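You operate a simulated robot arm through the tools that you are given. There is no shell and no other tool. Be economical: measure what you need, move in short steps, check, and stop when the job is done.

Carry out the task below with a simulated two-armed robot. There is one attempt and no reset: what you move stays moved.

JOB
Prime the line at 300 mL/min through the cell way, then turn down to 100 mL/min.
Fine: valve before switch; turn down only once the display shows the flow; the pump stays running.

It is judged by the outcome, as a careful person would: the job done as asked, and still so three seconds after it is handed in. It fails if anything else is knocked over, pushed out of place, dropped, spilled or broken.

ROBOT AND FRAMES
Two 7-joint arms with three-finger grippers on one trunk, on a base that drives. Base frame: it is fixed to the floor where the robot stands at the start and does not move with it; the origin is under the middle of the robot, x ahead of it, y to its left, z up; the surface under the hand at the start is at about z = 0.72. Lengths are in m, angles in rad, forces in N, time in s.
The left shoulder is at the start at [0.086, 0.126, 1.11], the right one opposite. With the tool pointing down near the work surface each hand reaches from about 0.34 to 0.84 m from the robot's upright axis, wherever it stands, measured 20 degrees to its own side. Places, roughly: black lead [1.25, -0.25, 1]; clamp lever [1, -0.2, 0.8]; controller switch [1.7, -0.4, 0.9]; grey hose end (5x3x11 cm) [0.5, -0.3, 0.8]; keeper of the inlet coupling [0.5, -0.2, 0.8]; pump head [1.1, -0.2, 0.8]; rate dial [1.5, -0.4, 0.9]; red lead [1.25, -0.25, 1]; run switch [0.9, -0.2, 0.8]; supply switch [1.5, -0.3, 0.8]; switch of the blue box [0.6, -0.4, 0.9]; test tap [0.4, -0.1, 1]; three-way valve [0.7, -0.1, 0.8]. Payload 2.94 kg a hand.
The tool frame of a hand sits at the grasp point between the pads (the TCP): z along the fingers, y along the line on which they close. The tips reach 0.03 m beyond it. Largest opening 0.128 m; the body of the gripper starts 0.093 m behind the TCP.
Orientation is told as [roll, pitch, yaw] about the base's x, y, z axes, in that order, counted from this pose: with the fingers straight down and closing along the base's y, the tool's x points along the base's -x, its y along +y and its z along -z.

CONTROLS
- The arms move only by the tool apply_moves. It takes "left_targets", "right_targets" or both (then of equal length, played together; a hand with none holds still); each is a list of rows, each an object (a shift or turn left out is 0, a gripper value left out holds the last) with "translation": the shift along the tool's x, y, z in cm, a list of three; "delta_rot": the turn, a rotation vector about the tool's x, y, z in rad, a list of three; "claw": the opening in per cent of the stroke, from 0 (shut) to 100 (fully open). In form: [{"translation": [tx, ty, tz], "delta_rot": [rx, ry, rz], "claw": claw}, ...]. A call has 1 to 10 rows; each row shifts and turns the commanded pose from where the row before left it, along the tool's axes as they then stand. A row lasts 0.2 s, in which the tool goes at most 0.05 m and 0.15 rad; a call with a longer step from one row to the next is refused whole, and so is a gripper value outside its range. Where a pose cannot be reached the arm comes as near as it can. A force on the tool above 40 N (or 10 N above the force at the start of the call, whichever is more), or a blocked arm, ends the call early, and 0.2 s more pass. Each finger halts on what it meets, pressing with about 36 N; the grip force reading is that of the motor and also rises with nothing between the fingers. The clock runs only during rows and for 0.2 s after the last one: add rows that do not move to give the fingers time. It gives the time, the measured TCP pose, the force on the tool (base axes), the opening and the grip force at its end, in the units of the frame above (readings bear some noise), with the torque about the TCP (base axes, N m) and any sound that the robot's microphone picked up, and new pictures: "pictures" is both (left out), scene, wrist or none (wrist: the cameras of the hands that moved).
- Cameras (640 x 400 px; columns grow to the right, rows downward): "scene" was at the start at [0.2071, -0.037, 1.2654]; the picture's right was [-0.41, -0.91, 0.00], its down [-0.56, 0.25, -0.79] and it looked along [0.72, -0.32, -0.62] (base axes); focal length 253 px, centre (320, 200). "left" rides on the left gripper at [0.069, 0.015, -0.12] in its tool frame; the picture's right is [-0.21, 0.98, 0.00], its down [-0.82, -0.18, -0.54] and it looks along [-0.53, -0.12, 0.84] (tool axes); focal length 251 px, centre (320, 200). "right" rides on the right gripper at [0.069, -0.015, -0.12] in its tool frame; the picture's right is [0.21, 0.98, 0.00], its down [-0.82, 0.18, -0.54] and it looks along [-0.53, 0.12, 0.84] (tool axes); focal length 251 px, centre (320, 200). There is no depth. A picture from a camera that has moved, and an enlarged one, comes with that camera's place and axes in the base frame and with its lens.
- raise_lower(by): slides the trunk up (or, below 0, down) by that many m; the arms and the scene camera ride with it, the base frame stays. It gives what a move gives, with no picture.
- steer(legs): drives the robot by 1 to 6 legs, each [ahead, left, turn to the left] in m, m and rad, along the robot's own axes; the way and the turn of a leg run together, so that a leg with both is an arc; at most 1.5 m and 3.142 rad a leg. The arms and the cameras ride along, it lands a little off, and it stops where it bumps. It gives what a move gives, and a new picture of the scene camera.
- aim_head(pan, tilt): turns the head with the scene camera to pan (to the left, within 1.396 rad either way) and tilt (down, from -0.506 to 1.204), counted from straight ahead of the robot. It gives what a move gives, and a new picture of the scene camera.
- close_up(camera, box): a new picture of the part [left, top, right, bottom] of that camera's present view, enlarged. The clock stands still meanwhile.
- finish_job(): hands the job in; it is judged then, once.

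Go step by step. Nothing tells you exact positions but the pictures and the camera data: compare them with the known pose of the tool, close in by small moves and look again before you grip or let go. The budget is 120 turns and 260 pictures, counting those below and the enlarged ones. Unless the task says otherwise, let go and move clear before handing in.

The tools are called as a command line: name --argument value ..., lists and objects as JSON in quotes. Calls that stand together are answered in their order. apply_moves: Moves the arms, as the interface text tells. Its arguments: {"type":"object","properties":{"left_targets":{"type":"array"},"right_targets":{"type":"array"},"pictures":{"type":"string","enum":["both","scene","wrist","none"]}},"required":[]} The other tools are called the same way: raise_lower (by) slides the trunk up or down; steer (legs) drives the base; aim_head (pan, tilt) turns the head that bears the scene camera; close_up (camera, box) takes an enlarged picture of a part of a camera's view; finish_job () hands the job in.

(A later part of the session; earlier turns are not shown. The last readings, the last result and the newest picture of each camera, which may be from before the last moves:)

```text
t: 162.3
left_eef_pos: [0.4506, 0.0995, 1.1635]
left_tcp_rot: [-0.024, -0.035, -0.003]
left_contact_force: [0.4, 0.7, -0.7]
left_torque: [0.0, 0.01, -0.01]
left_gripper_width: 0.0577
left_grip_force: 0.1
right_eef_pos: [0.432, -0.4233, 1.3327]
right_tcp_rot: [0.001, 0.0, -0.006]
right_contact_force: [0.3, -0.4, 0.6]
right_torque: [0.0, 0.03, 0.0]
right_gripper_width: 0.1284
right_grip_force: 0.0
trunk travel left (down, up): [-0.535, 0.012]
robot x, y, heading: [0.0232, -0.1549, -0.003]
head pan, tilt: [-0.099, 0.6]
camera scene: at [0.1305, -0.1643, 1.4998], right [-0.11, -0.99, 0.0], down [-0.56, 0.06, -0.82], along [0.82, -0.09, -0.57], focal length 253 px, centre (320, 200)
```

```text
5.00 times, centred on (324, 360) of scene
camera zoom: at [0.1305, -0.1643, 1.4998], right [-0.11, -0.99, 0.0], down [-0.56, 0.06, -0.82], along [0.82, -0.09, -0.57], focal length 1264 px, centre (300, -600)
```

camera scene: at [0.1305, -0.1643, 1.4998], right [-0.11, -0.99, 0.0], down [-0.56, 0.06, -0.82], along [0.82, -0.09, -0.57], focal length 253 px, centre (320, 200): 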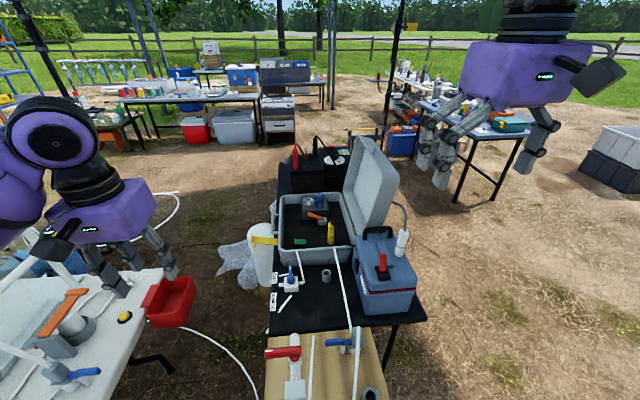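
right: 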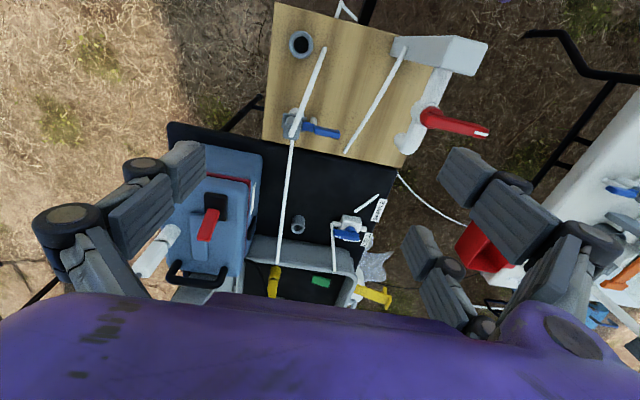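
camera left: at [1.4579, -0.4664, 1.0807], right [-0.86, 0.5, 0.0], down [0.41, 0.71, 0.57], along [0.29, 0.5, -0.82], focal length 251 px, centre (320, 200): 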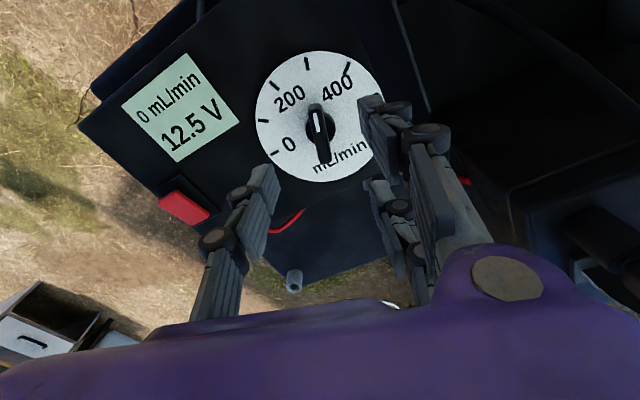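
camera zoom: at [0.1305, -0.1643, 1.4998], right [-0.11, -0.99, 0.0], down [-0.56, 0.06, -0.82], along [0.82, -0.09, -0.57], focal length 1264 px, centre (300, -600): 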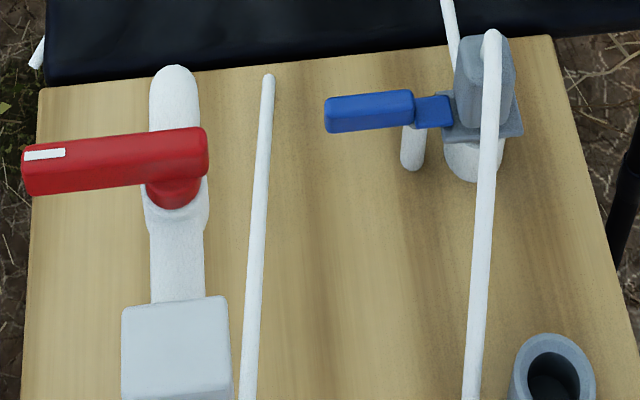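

The run switch is at about (0.885, −0.167, 0.78), just inside the near case wall. I'll lower the trunk a bit and bring the left hand over it, tilting the fingers forward for reach.

raise_lower --by -0.1

apply_moves --left_targets '[{"translation": [-4.5, 0, -1], "claw": 0}, {"translation": [-4.5, 0, -1]}, {"translation": [-4.5, 0, -1]}, {"translation": [-4.5, 0, 0]}, {"translation": [-4, -2.5, 0]}, {"translation": [-3, -3.8, 0]}, {"translation": [-2, -4.5, 0]}, {"translation": [0, -4.8, 0]}, {"translation": [0, -4.8, 0]}, {"translation": [0, -4.8, 0]}]' --pictures "both"

```text
t: 163.7
left_eef_pos: [0.4492, 0.0985, 1.0641]
left_tcp_rot: [-0.022, -0.037, -0.002]
left_contact_force: [-1.1, -0.3, 0.6]
left_torque: [-0.01, -0.03, 0.02]
left_gripper_width: 0.0574
left_grip_force: 0.2
right_eef_pos: [0.4307, -0.4236, 1.234]
right_tcp_rot: [-0.001, -0.002, -0.007]
right_contact_force: [-0.2, 0.6, 0.5]
right_torque: [0.02, -0.01, -0.01]
right_gripper_width: 0.1279
right_grip_force: 0.0
trunk travel left (down, up): [-0.435, 0.112]
robot x, y, heading: [0.0228, -0.1557, -0.009]
head pan, tilt: [-0.099, 0.6]
```

```text
t: 165.9
left_eef_pos: [0.718, -0.1542, 1.1075]
left_tcp_rot: [-0.021, -0.038, -0.002]
left_contact_force: [0.9, 0.0, -0.5]
left_torque: [0.04, 0.01, 0.0]
left_gripper_width: 0.0003
left_grip_force: 2.9
right_eef_pos: [0.431, -0.4258, 1.232]
right_tcp_rot: [0.002, 0.001, -0.008]
right_contact_force: [0.7, 0.0, -0.9]
right_torque: [0.06, 0.0, 0.0]
right_gripper_width: 0.1279
right_grip_force: 0.0
trunk travel left (down, up): [-0.435, 0.112]
robot x, y, heading: [0.0281, -0.1542, -0.004]
head pan, tilt: [-0.099, 0.6]
camera scene: at [0.2099, -0.1671, 1.3846], right [-0.11, -0.99, 0.0], down [-0.56, 0.06, -0.82], along [0.82, -0.09, -0.57], focal length 253 px, centre (320, 200)
camera left: at [0.6449, -0.1367, 1.2258], right [0.22, 0.98, -0.01], down [0.8, -0.17, 0.57], along [0.56, -0.14, -0.82], focal length 251 px, centre (320, 200)
```

scene: 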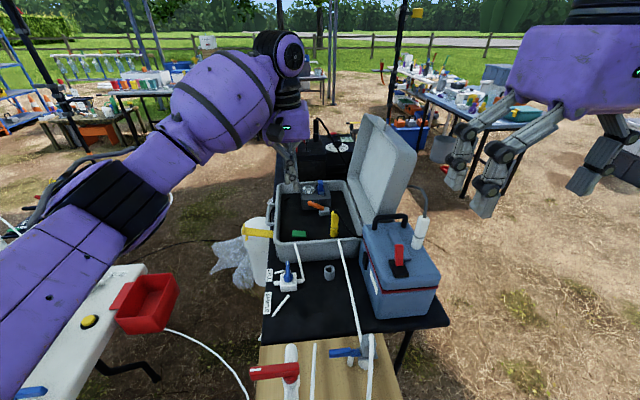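
left: 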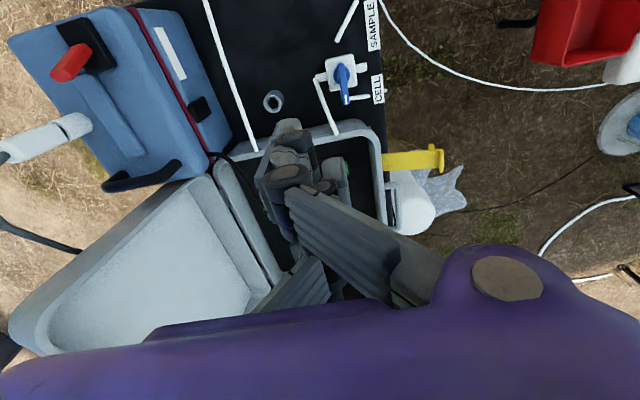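

apply_moves --left_targets '[{"translation": [-4, -0.2, 2], "delta_rot": [0, -0.1, 0]}, {"translation": [-4, -0.2, 2], "delta_rot": [0, -0.1, 0]}, {"translation": [-4, -0.2, 2], "delta_rot": [0, -0.1, 0]}, {"translation": [-3, -0.2, 2], "delta_rot": [0, 0, 0]}, {}]' --pictures "both"

close_up --camera "scene" --box '[250, 160, 378, 240]'

```text
t: 167.1
left_eef_pos: [0.8757, -0.1611, 1.0556]
left_tcp_rot: [-0.023, -0.337, 0.002]
left_contact_force: [-0.1, -0.1, -0.4]
left_torque: [-0.07, -0.01, 0.01]
left_gripper_width: 0.0
left_grip_force: 3.5
left hand out of reach, approached as far as the arm can: row 4
right_eef_pos: [0.4306, -0.4222, 1.2332]
right_tcp_rot: [-0.003, -0.001, -0.007]
right_contact_force: [0.0, -0.5, 1.3]
right_torque: [0.01, 0.01, 0.02]
right_gripper_width: 0.1279
right_grip_force: 0.2
trunk travel left (down, up): [-0.435, 0.112]
robot x, y, heading: [0.0243, -0.1495, -0.01]
head pan, tilt: [-0.099, 0.6]
camera scene: at [0.2098, -0.1635, 1.3846], right [-0.11, -0.99, 0.0], down [-0.56, 0.06, -0.83], along [0.82, -0.09, -0.56], focal length 253 px, centre (320, 200)
camera left: at [0.7711, -0.1432, 1.147], right [0.21, 0.98, 0.05], down [0.6, -0.17, 0.79], along [0.78, -0.13, -0.62], focal length 251 px, centre (320, 200)
```

scene: 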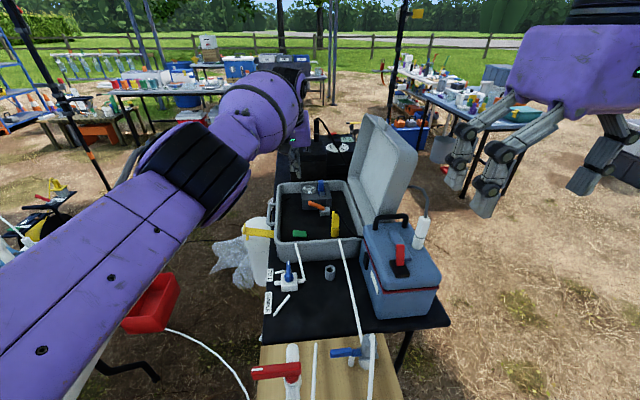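
left: 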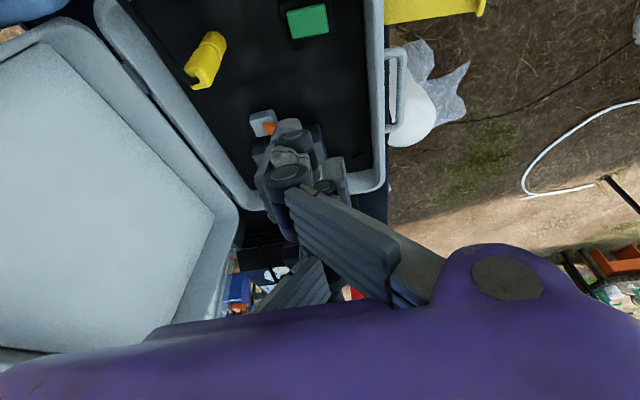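

```text
5.00 times, centred on (314, 200) of scene
camera zoom: at [0.2098, -0.1635, 1.3846], right [-0.11, -0.99, 0.0], down [-0.56, 0.06, -0.83], along [0.82, -0.09, -0.56], focal length 1264 px, centre (350, 200)
```

zoom: 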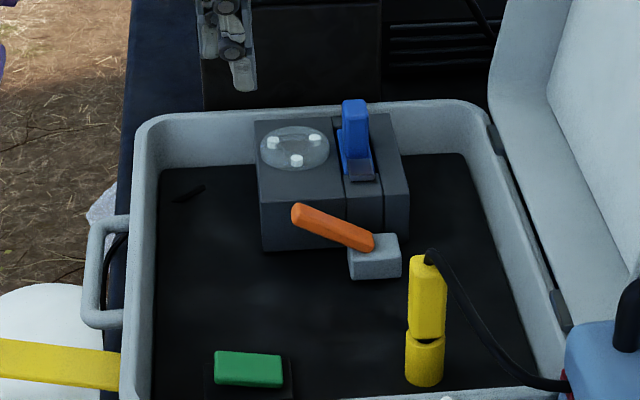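

close_up --camera "left" --box '[270, 0, 350, 50]'

close_up --camera "scene" --box '[282, 222, 322, 247]'

```text
8.00 times, centred on (310, 25) of left
camera zoom: at [0.7711, -0.1432, 1.147], right [0.21, 0.98, 0.05], down [0.6, -0.17, 0.79], along [0.78, -0.13, -0.62], focal length 2012 px, centre (400, 1600)
```

zoom: 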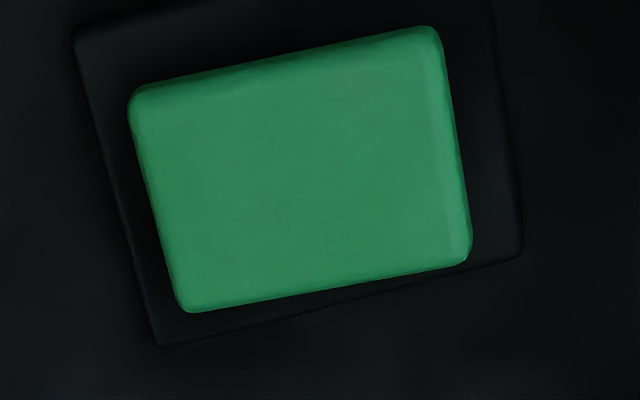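

```text
16.00 times, centred on (302, 234) of scene
camera zoom: at [0.2098, -0.1635, 1.3846], right [-0.11, -0.99, 0.0], down [-0.56, 0.06, -0.83], along [0.82, -0.09, -0.56], focal length 4043 px, centre (608, -352)
```

zoom: 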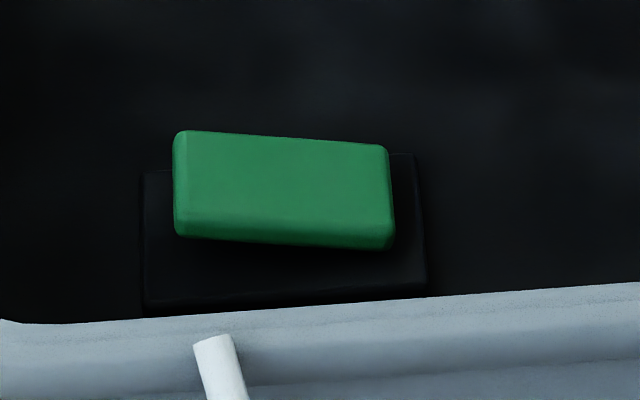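

The rocker's +y (left) side is raised, so that is the side to press. I descend toward it in steps.

apply_moves --left_targets '[{"translation": [1.4, 0.3, 3.6]}, {"translation": [1.4, 0.3, 3.6]}, {"translation": [1.4, 0.3, 3.6]}, {"translation": [1.4, 0.3, 3.6]}, {"translation": [1.4, 0.3, 3.2]}, {}]' --pictures "both"

close_up --camera "scene" --box '[262, 195, 342, 245]'

```text
t: 168.5
left_eef_pos: [0.8657, -0.1496, 0.869]
left_tcp_rot: [-0.024, -0.334, 0.002]
left_contact_force: [-0.4, 2.1, -0.4]
left_torque: [-0.01, -0.01, 0.01]
left_gripper_width: 0.0001
left_grip_force: 2.9
right_eef_pos: [0.4313, -0.4241, 1.2336]
right_tcp_rot: [-0.001, -0.001, -0.007]
right_contact_force: [-0.3, 0.2, 0.7]
right_torque: [-0.01, 0.02, 0.01]
right_gripper_width: 0.1277
right_grip_force: 0.0
trunk travel left (down, up): [-0.435, 0.112]
robot x, y, heading: [0.0282, -0.1527, -0.008]
head pan, tilt: [-0.099, 0.6]
camera scene: at [0.2097, -0.1647, 1.3847], right [-0.11, -0.99, 0.0], down [-0.56, 0.06, -0.83], along [0.82, -0.09, -0.56], focal length 253 px, centre (320, 200)
camera left: at [0.7617, -0.1318, 0.9585], right [0.21, 0.98, 0.05], down [0.6, -0.17, 0.79], along [0.78, -0.13, -0.62], focal length 251 px, centre (320, 200)
```

scene: 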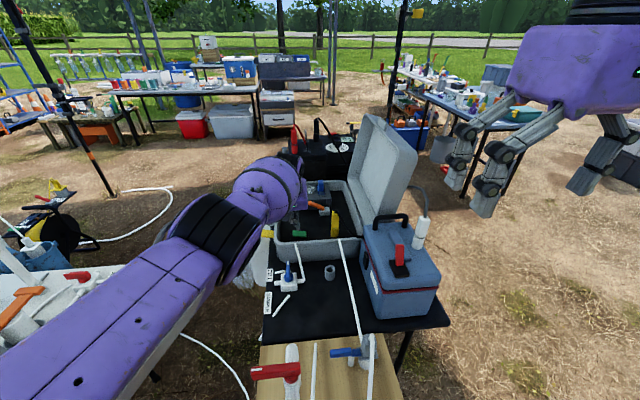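
left: 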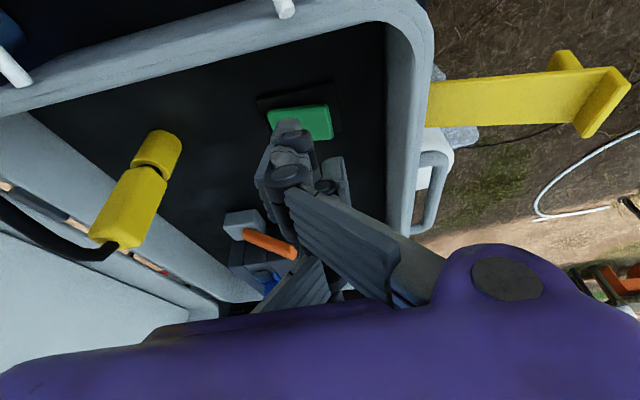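

```text
8.00 times, centred on (302, 220) of scene
camera zoom: at [0.2097, -0.1647, 1.3847], right [-0.11, -0.99, 0.0], down [-0.56, 0.06, -0.83], along [0.82, -0.09, -0.56], focal length 2022 px, centre (464, 40)
```

zoom: 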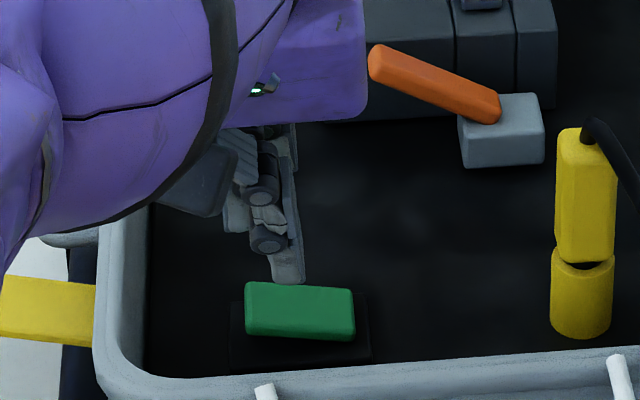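

apply_moves --left_targets '[{"translation": [0, 0.9, 0]}, {"translation": [0.66, 0, 1.9]}, {"translation": [0.4, 0, 1.1]}, {}]' --pictures "wrist"

close_up --camera "scene" --box '[262, 195, 342, 245]'

close_up --camera "left" --box '[240, 80, 400, 180]'

```text
t: 169.5
left_eef_pos: [0.8593, -0.1396, 0.8359]
left_tcp_rot: [-0.025, -0.338, 0.003]
left_contact_force: [0.5, 0.2, 0.3]
left_torque: [-0.02, -0.04, 0.0]
left_gripper_width: 0.0002
left_grip_force: 3.0
left hand out of reach, approached as far as the arm can: row 2
right_eef_pos: [0.4314, -0.4225, 1.2311]
right_tcp_rot: [-0.002, 0.0, -0.008]
right_contact_force: [-0.5, 0.4, -0.3]
right_torque: [0.0, -0.02, -0.02]
right_gripper_width: 0.1278
right_grip_force: 0.0
trunk travel left (down, up): [-0.435, 0.112]
robot x, y, heading: [0.0261, -0.1492, -0.005]
head pan, tilt: [-0.099, 0.6]
camera left: at [0.7567, -0.1228, 0.9262], right [0.21, 0.98, 0.05], down [0.6, -0.17, 0.79], along [0.78, -0.13, -0.62], focal length 251 px, centre (320, 200)
```

left: 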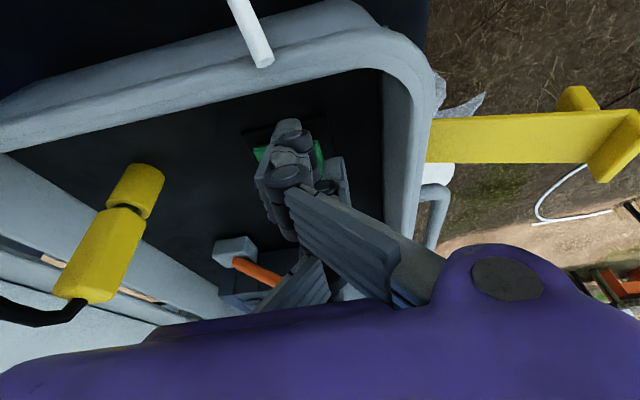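

```text
8.00 times, centred on (302, 220) of scene
camera zoom: at [0.2098, -0.1648, 1.3847], right [-0.11, -0.99, 0.0], down [-0.56, 0.06, -0.83], along [0.82, -0.09, -0.56], focal length 2022 px, centre (464, 40)
```

zoom: 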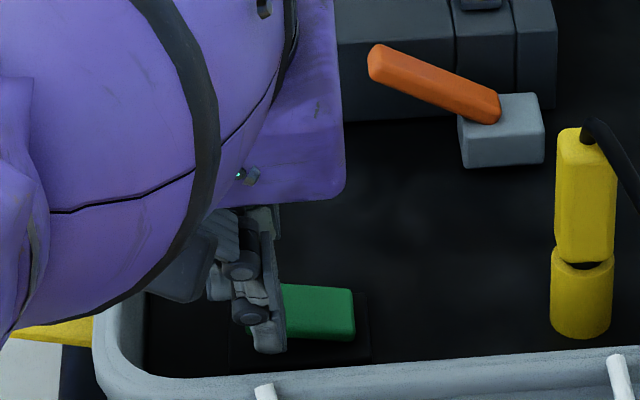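

```text
4.00 times, centred on (320, 130) of left
camera zoom: at [0.7567, -0.1228, 0.9262], right [0.21, 0.98, 0.05], down [0.6, -0.17, 0.79], along [0.78, -0.13, -0.62], focal length 1006 px, centre (320, 480)
```

zoom: 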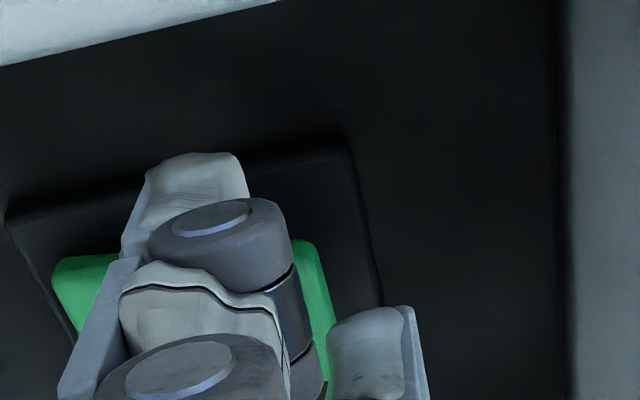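

apply_moves --left_targets '[{"translation": [-0.66, 0, -1.9]}, {"delta_rot": [0, -0.12, 0]}, {"translation": [-0.6, -0.2, 0], "delta_rot": [0, -0.12, 0]}, {"translation": [-0.6, 0, 0]}, {}]' --pictures "wrist"

close_up --camera "scene" --box '[262, 195, 342, 245]'

```text
t: 170.7
left_eef_pos: [0.8711, -0.1421, 0.8606]
left_tcp_rot: [-0.028, -0.576, 0.01]
left_contact_force: [-0.2, 0.0, -0.4]
left_torque: [-0.01, -0.01, 0.01]
left_gripper_width: 0.0002
left_grip_force: 2.9
right_eef_pos: [0.4322, -0.4248, 1.2334]
right_tcp_rot: [0.0, -0.001, -0.007]
right_contact_force: [-0.3, -0.6, -0.2]
right_torque: [0.02, -0.01, -0.01]
right_gripper_width: 0.1279
right_grip_force: 0.0
trunk travel left (down, up): [-0.435, 0.112]
robot x, y, heading: [0.0237, -0.1531, -0.007]
head pan, tilt: [-0.099, 0.6]
camera left: at [0.75, -0.1251, 0.9244], right [0.18, 0.98, 0.09], down [0.39, -0.16, 0.91], along [0.9, -0.13, -0.41], focal length 251 px, centre (320, 200)
```

left: 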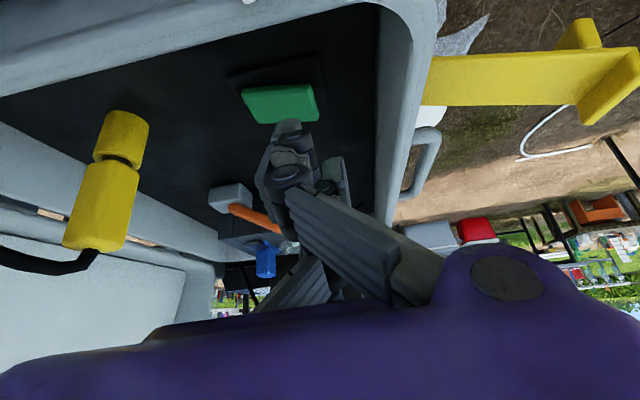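

```text
8.00 times, centred on (302, 220) of scene
camera zoom: at [0.2097, -0.1648, 1.3847], right [-0.11, -0.99, 0.0], down [-0.56, 0.06, -0.83], along [0.82, -0.09, -0.56], focal length 2022 px, centre (464, 40)
```

zoom: 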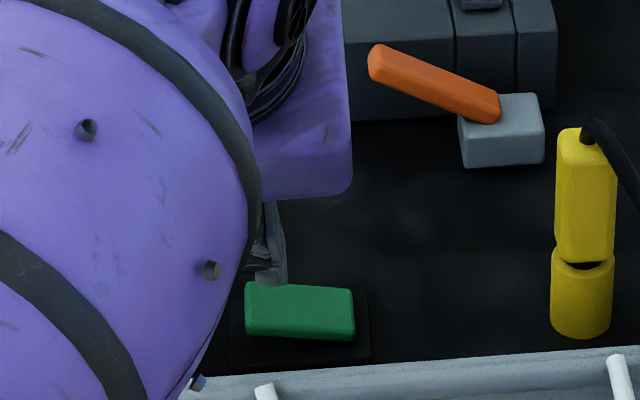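

apply_moves --left_targets '[{"translation": [1.3, -0.3, 0.57]}, {"translation": [0.55, 0, 0.84]}, {"translation": [0.55, 0, 0.84]}, {}]' --pictures "wrist"

close_up --camera "scene" --box '[262, 195, 342, 245]'

close_up --camera "left" --box '[220, 60, 380, 160]'

```text
t: 171.7
left_eef_pos: [0.8658, -0.1475, 0.8287]
left_tcp_rot: [-0.027, -0.576, 0.01]
left_contact_force: [0.3, 0.1, 0.6]
left_torque: [0.01, 0.05, 0.04]
left_gripper_width: 0.0
left_grip_force: 3.1
right_eef_pos: [0.4317, -0.4238, 1.2332]
right_tcp_rot: [-0.001, -0.001, -0.007]
right_contact_force: [-0.8, -0.4, -0.3]
right_torque: [0.0, -0.02, 0.0]
right_gripper_width: 0.128
right_grip_force: 0.2
trunk travel left (down, up): [-0.435, 0.112]
robot x, y, heading: [0.0233, -0.1523, -0.003]
head pan, tilt: [-0.099, 0.6]
camera left: at [0.7426, -0.1302, 0.892], right [0.19, 0.98, 0.09], down [0.39, -0.16, 0.9], along [0.9, -0.13, -0.41], focal length 251 px, centre (320, 200)
```

left: 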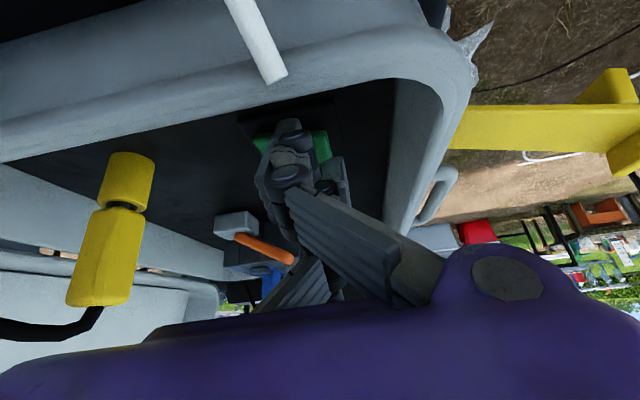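

```text
8.00 times, centred on (302, 220) of scene
camera zoom: at [0.2097, -0.1649, 1.3847], right [-0.11, -0.99, 0.0], down [-0.56, 0.06, -0.83], along [0.82, -0.09, -0.56], focal length 2022 px, centre (464, 40)
```

zoom: 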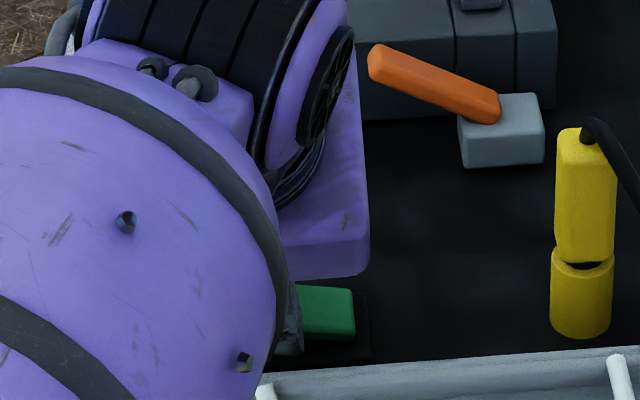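

```text
4.00 times, centred on (300, 110) of left
camera zoom: at [0.7426, -0.1302, 0.892], right [0.19, 0.98, 0.09], down [0.39, -0.16, 0.9], along [0.9, -0.13, -0.41], focal length 1006 px, centre (400, 560)
```

zoom: 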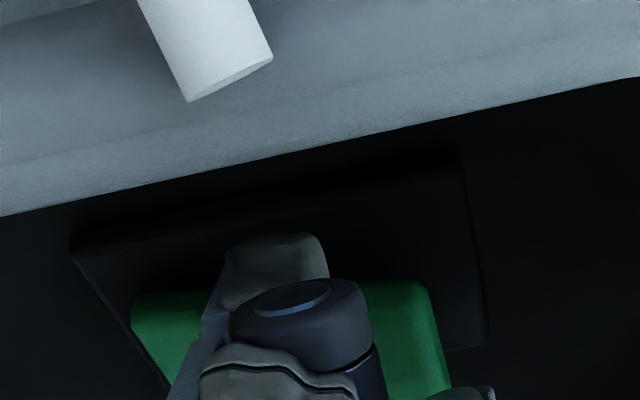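

apply_moves --left_targets '[{"translation": [0.27, 0.1, 0.42]}, {"translation": [0.27, 0, 0.42]}, {"translation": [0.27, 0, 0.42]}, {}]' --pictures "none"

close_up --camera "left" --box '[220, 60, 380, 160]'

```text
t: 172.7
left_eef_pos: [0.8646, -0.1462, 0.813]
left_tcp_rot: [-0.028, -0.576, 0.009]
left_contact_force: [0.6, 0.9, -0.2]
left_torque: [0.02, -0.02, 0.01]
left_gripper_width: 0.0
left_grip_force: 3.0
right_eef_pos: [0.4309, -0.4244, 1.2314]
right_tcp_rot: [-0.001, -0.001, -0.008]
right_contact_force: [-0.2, 0.3, 0.4]
right_torque: [0.07, 0.0, 0.0]
right_gripper_width: 0.1278
right_grip_force: 0.1
trunk travel left (down, up): [-0.435, 0.112]
robot x, y, heading: [0.0269, -0.1539, -0.009]
head pan, tilt: [-0.099, 0.6]
```

```text
4.00 times, centred on (300, 110) of left
camera zoom: at [0.742, -0.1283, 0.8759], right [0.19, 0.98, 0.09], down [0.39, -0.16, 0.9], along [0.9, -0.13, -0.42], focal length 1006 px, centre (400, 560)
```

zoom: 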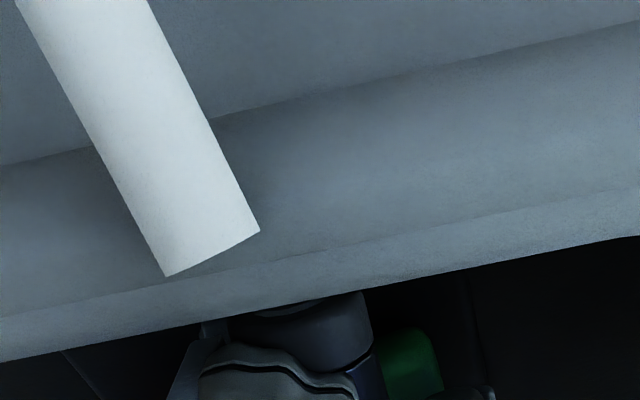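

apply_moves --left_targets '[{"translation": [0.22, 0, 0.34]}, {"translation": [0.22, 0, 0.34]}, {}]' --pictures "none"

close_up --camera "scene" --box '[262, 195, 342, 245]'

```text
t: 173.5
left_eef_pos: [0.8645, -0.1447, 0.8098]
left_tcp_rot: [-0.027, -0.581, 0.011]
left_contact_force: [-11.3, 4.0, 16.8]
left_torque: [0.05, 0.3, -0.17]
left_gripper_width: 0.0063
left_grip_force: 2.8
right_eef_pos: [0.4279, -0.4237, 1.2341]
right_tcp_rot: [0.0, -0.002, -0.007]
right_contact_force: [0.7, -0.1, -0.3]
right_torque: [0.06, -0.01, 0.0]
right_gripper_width: 0.1282
right_grip_force: 0.1
trunk travel left (down, up): [-0.435, 0.112]
robot x, y, heading: [0.0232, -0.1514, -0.009]
head pan, tilt: [-0.099, 0.6]
```

```text
8.00 times, centred on (302, 220) of scene
camera zoom: at [0.2063, -0.1646, 1.3853], right [-0.11, -0.99, 0.0], down [-0.56, 0.06, -0.83], along [0.82, -0.09, -0.56], focal length 2022 px, centre (464, 40)
```

zoom: 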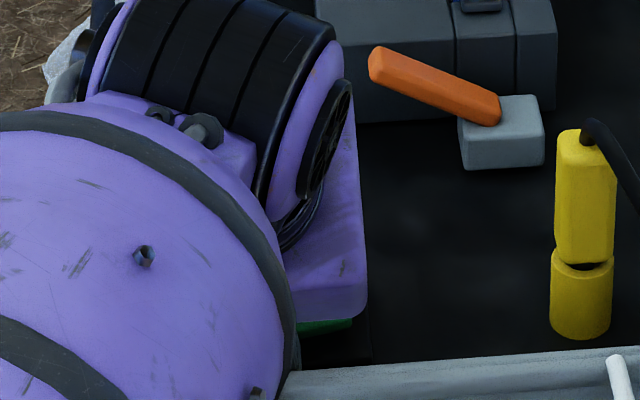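

apply_moves --left_targets '[{"translation": [0.27, 0, 0.42]}, {}]' --pictures "none"

close_up --camera "scene" --box '[318, 130, 366, 160]'

```text
t: 174.1
left_eef_pos: [0.8641, -0.1454, 0.8095]
left_tcp_rot: [-0.029, -0.586, 0.009]
left_contact_force: [-11.3, 5.2, 36.3]
left_torque: [0.32, 0.29, -0.13]
left_gripper_width: 0.0057
left_grip_force: 2.9
right_eef_pos: [0.4262, -0.4237, 1.2349]
right_tcp_rot: [0.001, -0.005, -0.007]
right_contact_force: [0.5, 0.6, 0.4]
right_torque: [0.01, 0.0, 0.01]
right_gripper_width: 0.1278
right_grip_force: 0.1
trunk travel left (down, up): [-0.435, 0.112]
robot x, y, heading: [0.0246, -0.1485, -0.009]
head pan, tilt: [-0.099, 0.6]
```

```text
13.33 times, centred on (342, 145) of scene
camera zoom: at [0.2039, -0.1644, 1.3858], right [-0.11, -0.99, 0.0], down [-0.56, 0.06, -0.83], along [0.82, -0.09, -0.56], focal length 3369 px, centre (27, 933)
```

zoom: 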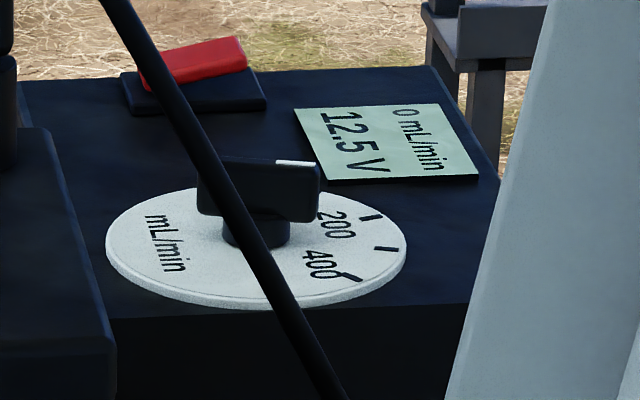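

apply_moves --left_targets '[{"translation": [-0.8, 0, -1.26]}, {"translation": [-1.6, 0, -2.5]}, {"translation": [-1.6, 0, -2.5]}, {"translation": [-1.6, 0, -2.5]}, {"translation": [-1.6, 2, -2.5]}, {"translation": [0, 3, 0]}, {"translation": [0, 3, 0]}]' --pictures "none"

close_up --camera "scene" --box '[262, 195, 342, 245]'

close_up --camera "scene" --box '[318, 130, 366, 160]'

```text
t: 175.7
left_eef_pos: [0.8636, -0.0622, 0.9325]
left_tcp_rot: [-0.027, -0.573, 0.009]
left_contact_force: [-0.2, -0.1, 0.5]
left_torque: [-0.01, 0.01, -0.01]
left_gripper_width: 0.0
left_grip_force: 3.1
right_eef_pos: [0.4325, -0.4239, 1.2339]
right_tcp_rot: [-0.003, -0.002, -0.007]
right_contact_force: [-0.1, -0.5, 0.3]
right_torque: [0.02, -0.04, 0.0]
right_gripper_width: 0.1278
right_grip_force: 0.0
trunk travel left (down, up): [-0.435, 0.112]
robot x, y, heading: [0.024, -0.1506, -0.01]
head pan, tilt: [-0.099, 0.6]
```

```text
8.00 times, centred on (302, 220) of scene
camera zoom: at [0.2096, -0.1642, 1.3847], right [-0.11, -0.99, 0.0], down [-0.56, 0.06, -0.83], along [0.82, -0.09, -0.56], focal length 2022 px, centre (464, 40)
```

zoom: 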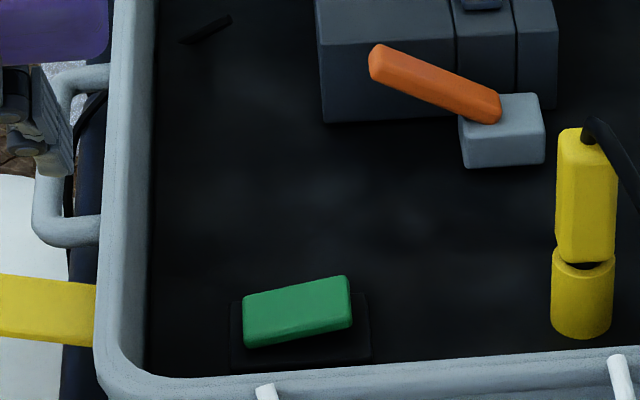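

```text
13.33 times, centred on (342, 145) of scene
camera zoom: at [0.2096, -0.1642, 1.3847], right [-0.11, -0.99, 0.0], down [-0.56, 0.06, -0.83], along [0.82, -0.09, -0.56], focal length 3369 px, centre (27, 933)
```

zoom: 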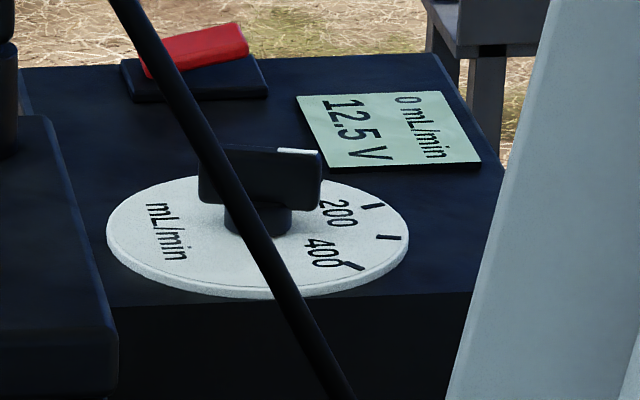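

The rocker flipped to its other side (same sense as the lit controller's switch). I let a couple of seconds pass and reread the display and the pump rotor.

apply_moves --left_targets '[{}, {}, {}, {}, {}, {}, {}, {}, {}, {}]' --pictures "none"

close_up --camera "scene" --box '[318, 130, 366, 160]'

close_up --camera "scene" --box '[286, 170, 350, 210]'

```text
t: 177.9
left_eef_pos: [0.8637, -0.0628, 0.933]
left_tcp_rot: [-0.03, -0.576, 0.009]
left_contact_force: [0.0, 0.0, 0.6]
left_torque: [-0.01, 0.0, 0.01]
left_gripper_width: 0.0
left_grip_force: 3.3
right_eef_pos: [0.4312, -0.4242, 1.2323]
right_tcp_rot: [0.0, 0.0, -0.007]
right_contact_force: [-0.4, 0.1, 0.3]
right_torque: [0.02, -0.03, -0.01]
right_gripper_width: 0.1279
right_grip_force: 0.2
trunk travel left (down, up): [-0.435, 0.112]
robot x, y, heading: [0.0268, -0.1527, -0.011]
head pan, tilt: [-0.099, 0.6]
```

```text
13.33 times, centred on (342, 145) of scene
camera zoom: at [0.2098, -0.165, 1.3846], right [-0.11, -0.99, 0.0], down [-0.56, 0.06, -0.83], along [0.82, -0.09, -0.56], focal length 3369 px, centre (27, 933)
```

zoom: 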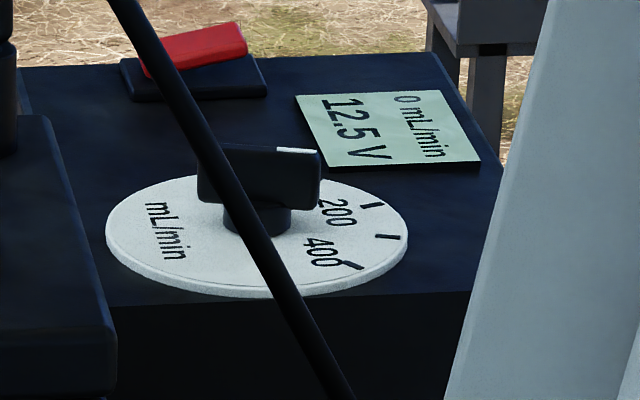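

```text
10.00 times, centred on (318, 190) of scene
camera zoom: at [0.2098, -0.165, 1.3846], right [-0.11, -0.99, 0.0], down [-0.56, 0.06, -0.83], along [0.82, -0.09, -0.56], focal length 2527 px, centre (340, 300)
```

zoom: 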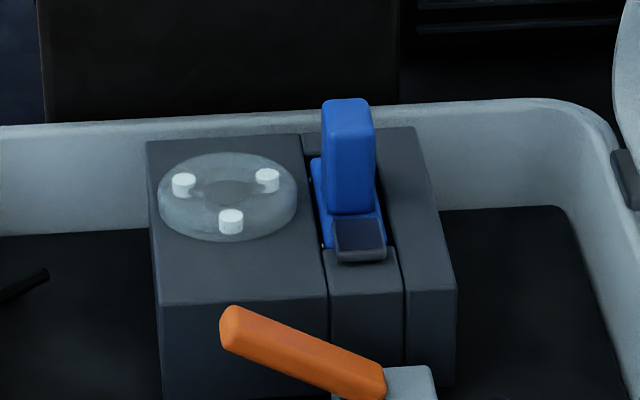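

The switch flipped, but the display still reads 0 and the rotor seems still, so something else holds the flow back. The orange clamp lever stands about 30° raised; before deciding, I look down at the clearance in front of my base and at the coupling.

aim_head --pan -0.1 --tilt 1.2

close_up --camera "scene" --box '[230, 80, 430, 205]'

```text
t: 178.9
left_eef_pos: [0.8645, -0.0621, 0.9341]
left_tcp_rot: [-0.026, -0.576, 0.011]
left_contact_force: [-0.1, 0.1, -0.7]
left_torque: [-0.01, 0.0, -0.02]
left_gripper_width: 0.0001
left_grip_force: 2.9
right_eef_pos: [0.4313, -0.4247, 1.2322]
right_tcp_rot: [0.0, 0.0, -0.007]
right_contact_force: [-0.5, 0.8, 1.5]
right_torque: [0.02, 0.0, -0.02]
right_gripper_width: 0.1283
right_grip_force: 0.0
trunk travel left (down, up): [-0.435, 0.112]
robot x, y, heading: [0.0268, -0.1539, -0.005]
head pan, tilt: [-0.099, 1.201]
camera scene: at [0.1776, -0.1615, 1.3401], right [-0.11, -0.99, 0.0], down [-0.93, 0.1, -0.36], along [0.36, -0.04, -0.93], focal length 253 px, centre (320, 200)
```

scene: 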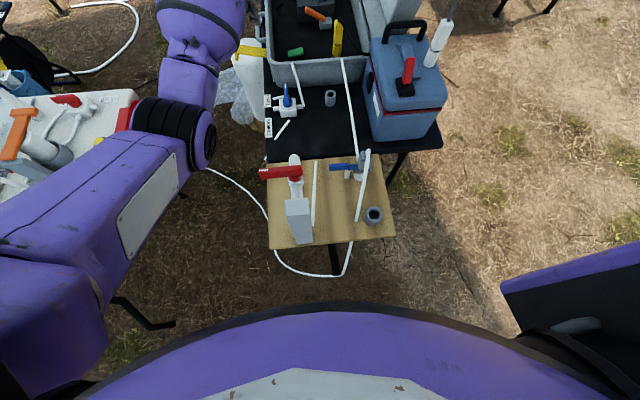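

```text
3.20 times, centred on (330, 142) of scene
camera zoom: at [0.1776, -0.1615, 1.3401], right [-0.11, -0.99, 0.0], down [-0.93, 0.1, -0.36], along [0.36, -0.04, -0.93], focal length 809 px, centre (288, 384)
```

zoom: 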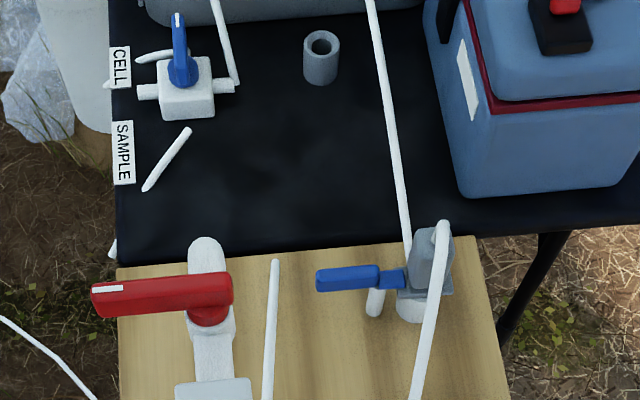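

No room to go further forward, so I'll check the controller's switches from the right side. I first retract the left arm safely upward and back.

apply_moves --left_targets '[{"translation": [-2.05, 1, -3.15]}, {"translation": [-2.05, 1, -3.15]}, {"translation": [-2.05, 1, -3.15]}, {"translation": [-2.05, 1, -3.15]}, {"translation": [2, 3, 0], "delta_rot": [0, 0.14, 0]}, {"translation": [2, 3, 0], "delta_rot": [0, 0.14, 0]}, {"translation": [3, 3, 0], "delta_rot": [0, 0.14, 0]}, {"translation": [3, 2, 0], "delta_rot": [0, 0.14, 0]}, {"translation": [4, 0, 0]}, {"translation": [4, 0, 0]}]' --pictures "none"

```text
t: 181.1
left_eef_pos: [0.693, 0.0912, 1.0472]
left_tcp_rot: [-0.022, -0.018, -0.004]
left_contact_force: [0.4, -0.2, 0.0]
left_torque: [0.0, -0.03, -0.01]
left_gripper_width: 0.0
left_grip_force: 2.6
right_eef_pos: [0.4293, -0.4231, 1.2327]
right_tcp_rot: [-0.002, -0.002, -0.007]
right_contact_force: [0.4, 0.1, -0.8]
right_torque: [-0.04, -0.03, 0.0]
right_gripper_width: 0.1281
right_grip_force: 0.0
trunk travel left (down, up): [-0.435, 0.112]
robot x, y, heading: [0.0266, -0.1541, -0.005]
head pan, tilt: [-0.099, 1.201]
```

apply_moves --left_targets '[{"translation": [4, 0, -2.5]}, {"translation": [4, 0, -2.5]}, {"translation": [4, 0, -2.5]}, {"translation": [4, 0, 0]}, {"translation": [4, 0, 0]}, {"translation": [4, 0, 0]}]' --pictures "none"

```text
t: 182.5
left_eef_pos: [0.4486, 0.0934, 1.1171]
left_tcp_rot: [-0.022, -0.015, -0.003]
left_contact_force: [0.0, 0.3, -0.7]
left_torque: [0.01, -0.02, -0.01]
left_gripper_width: 0.0
left_grip_force: 2.8
right_eef_pos: [0.4294, -0.4233, 1.2319]
right_tcp_rot: [0.0, -0.002, -0.008]
right_contact_force: [-0.7, -0.4, -0.5]
right_torque: [-0.02, -0.04, -0.02]
right_gripper_width: 0.1282
right_grip_force: 0.1
trunk travel left (down, up): [-0.435, 0.112]
robot x, y, heading: [0.0219, -0.1536, -0.01]
head pan, tilt: [-0.099, 1.201]
```

steer --legs '[[-0.32, 0, 0], [0, -1.06, 0], [1.4, 0, 0], [0.68, 0, 0], [0, 0, 1.56]]'

aim_head --pan 0.15 --tilt 0.65

```text
t: 207.7
left_eef_pos: [1.5806, -0.8395, 1.1158]
left_tcp_rot: [-0.022, -0.015, 1.529]
left_contact_force: [-1.0, -0.1, 0.0]
left_torque: [-0.01, -0.01, -0.01]
left_gripper_width: 0.0
left_grip_force: 2.7
right_eef_pos: [2.0962, -0.8776, 1.2325]
right_tcp_rot: [0.001, 0.001, 1.527]
right_contact_force: [-0.2, -0.8, -0.4]
right_torque: [0.01, 0.0, 0.0]
right_gripper_width: 0.128
right_grip_force: 0.0
trunk travel left (down, up): [-0.435, 0.112]
robot x, y, heading: [1.8087, -1.2735, 1.529]
head pan, tilt: [-0.099, 1.201]
camera scene: at [1.822, -1.1218, 1.34], right [0.99, -0.14, 0.0], down [-0.13, -0.92, -0.36], along [0.05, 0.36, -0.93], focal length 253 px, centre (320, 200)
```

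scene: 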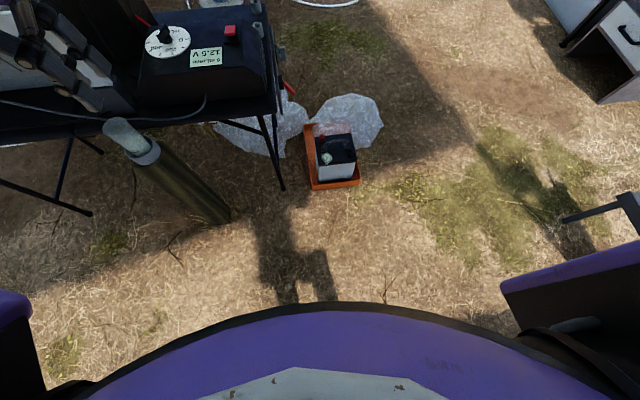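

```text
t: 208.6
left_eef_pos: [1.5811, -0.8399, 1.1142]
left_tcp_rot: [-0.023, -0.018, 1.53]
left_contact_force: [-0.2, 0.9, 0.0]
left_torque: [0.01, 0.0, -0.02]
left_gripper_width: 0.0
left_grip_force: 3.0
right_eef_pos: [2.0965, -0.8769, 1.2328]
right_tcp_rot: [0.0, -0.001, 1.529]
right_contact_force: [0.3, 0.2, 0.6]
right_torque: [0.02, 0.05, -0.01]
right_gripper_width: 0.1279
right_grip_force: 0.0
trunk travel left (down, up): [-0.435, 0.112]
robot x, y, heading: [1.81, -1.273, 1.528]
head pan, tilt: [0.15, 0.649]
camera scene: at [1.8048, -1.0909, 1.3803], right [0.99, 0.11, 0.0], down [0.06, -0.6, -0.8], along [-0.08, 0.79, -0.61], focal length 253 px, centre (320, 200)
```

scene: 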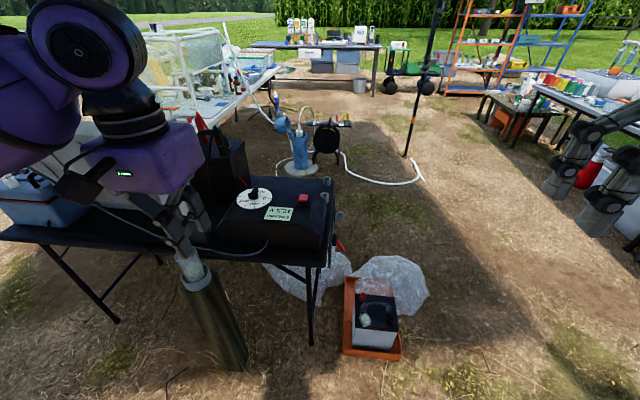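

close_up --camera "scene" --box '[225, 170, 353, 250]'

steer --legs '[[0.16, 0.05, 0]]'

```text
5.00 times, centred on (289, 210) of scene
camera zoom: at [1.8048, -1.0909, 1.3803], right [0.99, 0.11, 0.0], down [0.06, -0.6, -0.8], along [-0.08, 0.79, -0.61], focal length 1264 px, centre (475, 150)
```

zoom: 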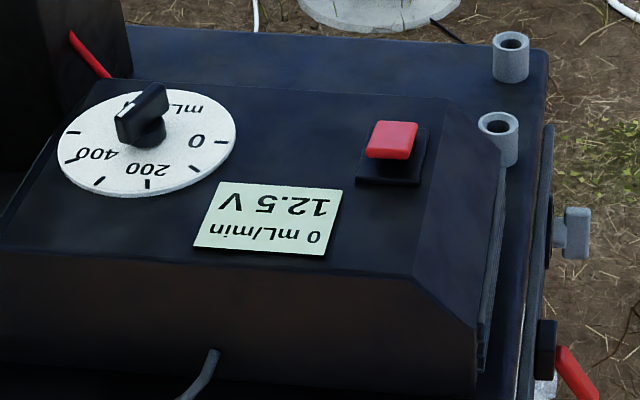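

```text
t: 210.1
left_eef_pos: [1.5364, -0.681, 1.1172]
left_tcp_rot: [-0.022, -0.017, 1.531]
left_contact_force: [0.8, 0.4, -0.3]
left_torque: [0.0, 0.0, -0.03]
left_gripper_width: 0.0
left_grip_force: 2.5
right_eef_pos: [2.0526, -0.7176, 1.2324]
right_tcp_rot: [0.0, -0.003, 1.528]
right_contact_force: [0.1, 0.5, 0.0]
right_torque: [-0.01, -0.01, 0.01]
right_gripper_width: 0.128
right_grip_force: 0.0
trunk travel left (down, up): [-0.435, 0.112]
robot x, y, heading: [1.7689, -1.1143, 1.524]
head pan, tilt: [0.15, 0.649]
camera scene: at [1.7617, -0.9314, 1.3805], right [0.99, 0.11, 0.0], down [0.06, -0.6, -0.8], along [-0.09, 0.79, -0.6], focal length 253 px, centre (320, 200)
```

scene: 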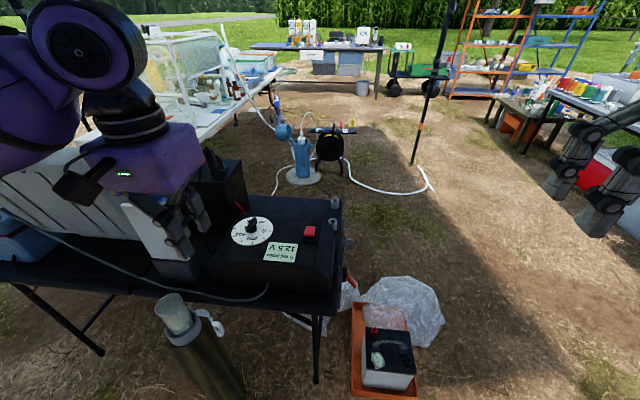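

The red controller switch (≈1.675, −0.412, 0.865) has its near (−y) side raised. I bring the left hand above it for a look.

apply_moves --left_targets '[{"translation": [-3.7, -1.84, 1]}, {"translation": [-3.7, -1.84, 1]}, {"translation": [-3.7, -1.84, 1]}, {"translation": [-3.7, -1.84, 1]}, {"translation": [-3.7, -1.84, 1]}, {"translation": [-3.7, -1.84, 1]}, {"translation": [-3.6, -1.8, 1]}, {"translation": [0, 0, 4]}, {"translation": [0, 0, 4]}, {}]' --pictures "both"

close_up --camera "scene" --box '[262, 190, 358, 250]'

close_up --camera "left" --box '[240, 80, 400, 180]'

```text
t: 212.3
left_eef_pos: [1.6776, -0.4235, 0.9719]
left_tcp_rot: [-0.023, -0.016, 1.531]
left_contact_force: [-0.4, -0.1, -0.2]
left_torque: [0.02, 0.01, 0.04]
left_gripper_width: 0.0
left_grip_force: 3.0
right_eef_pos: [2.0536, -0.7175, 1.2333]
right_tcp_rot: [-0.001, -0.002, 1.529]
right_contact_force: [-0.3, -0.9, -0.4]
right_torque: [-0.01, 0.04, 0.0]
right_gripper_width: 0.1279
right_grip_force: 0.0
trunk travel left (down, up): [-0.435, 0.112]
robot x, y, heading: [1.7699, -1.1126, 1.529]
head pan, tilt: [0.15, 0.649]
camera scene: at [1.7617, -0.9313, 1.3805], right [0.99, 0.11, 0.0], down [0.07, -0.6, -0.8], along [-0.09, 0.79, -0.6], focal length 253 px, centre (320, 200)
camera left: at [1.657, -0.4944, 1.0904], right [-0.97, 0.25, -0.02], down [0.2, 0.81, 0.56], along [0.16, 0.54, -0.83], focal length 251 px, centre (320, 200)
```

scene: 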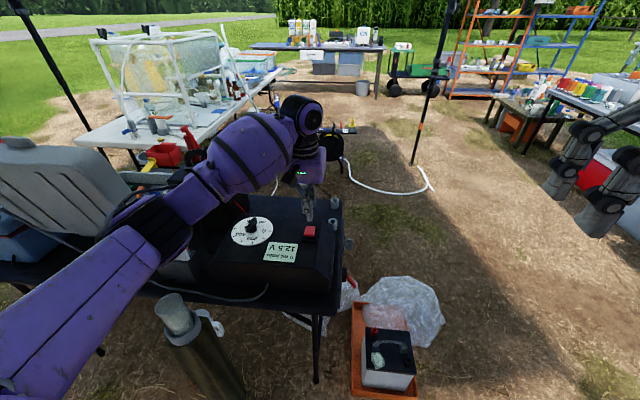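
left: 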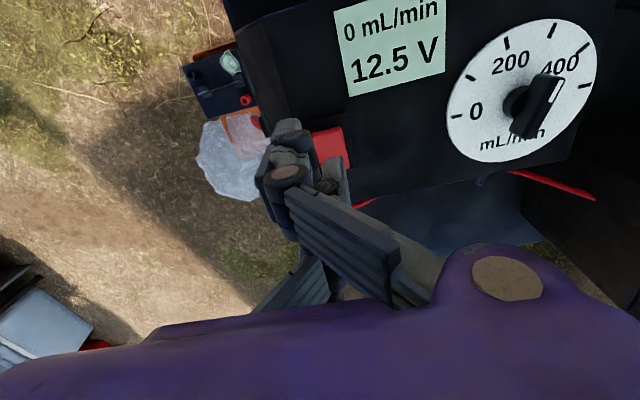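

```text
6.67 times, centred on (310, 220) of scene
camera zoom: at [1.7617, -0.9313, 1.3805], right [0.99, 0.11, 0.0], down [0.07, -0.6, -0.8], along [-0.09, 0.79, -0.6], focal length 1685 px, centre (387, 67)
```

zoom: 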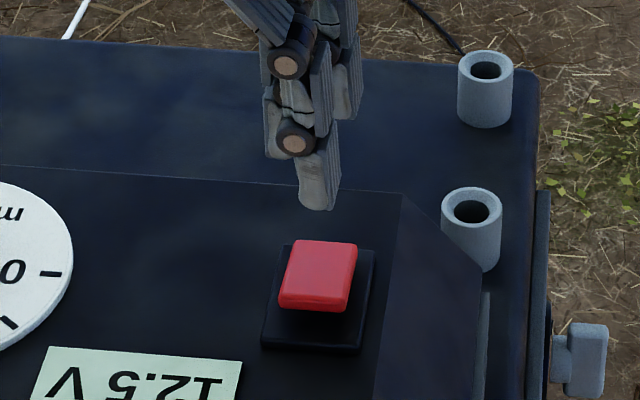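

```text
4.00 times, centred on (320, 130) of left
camera zoom: at [1.657, -0.4944, 1.0904], right [-0.97, 0.25, -0.02], down [0.2, 0.81, 0.56], along [0.16, 0.54, -0.83], focal length 1006 px, centre (320, 480)
```

zoom: 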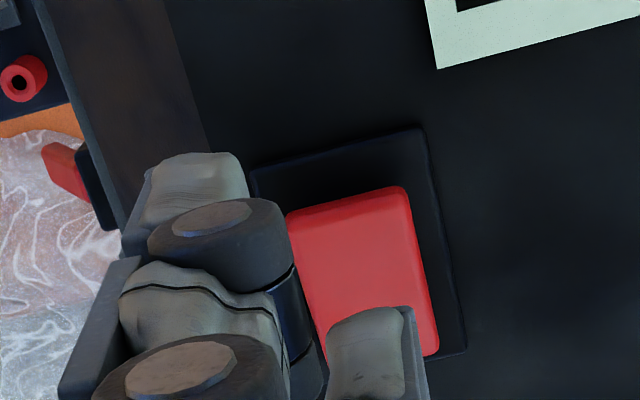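

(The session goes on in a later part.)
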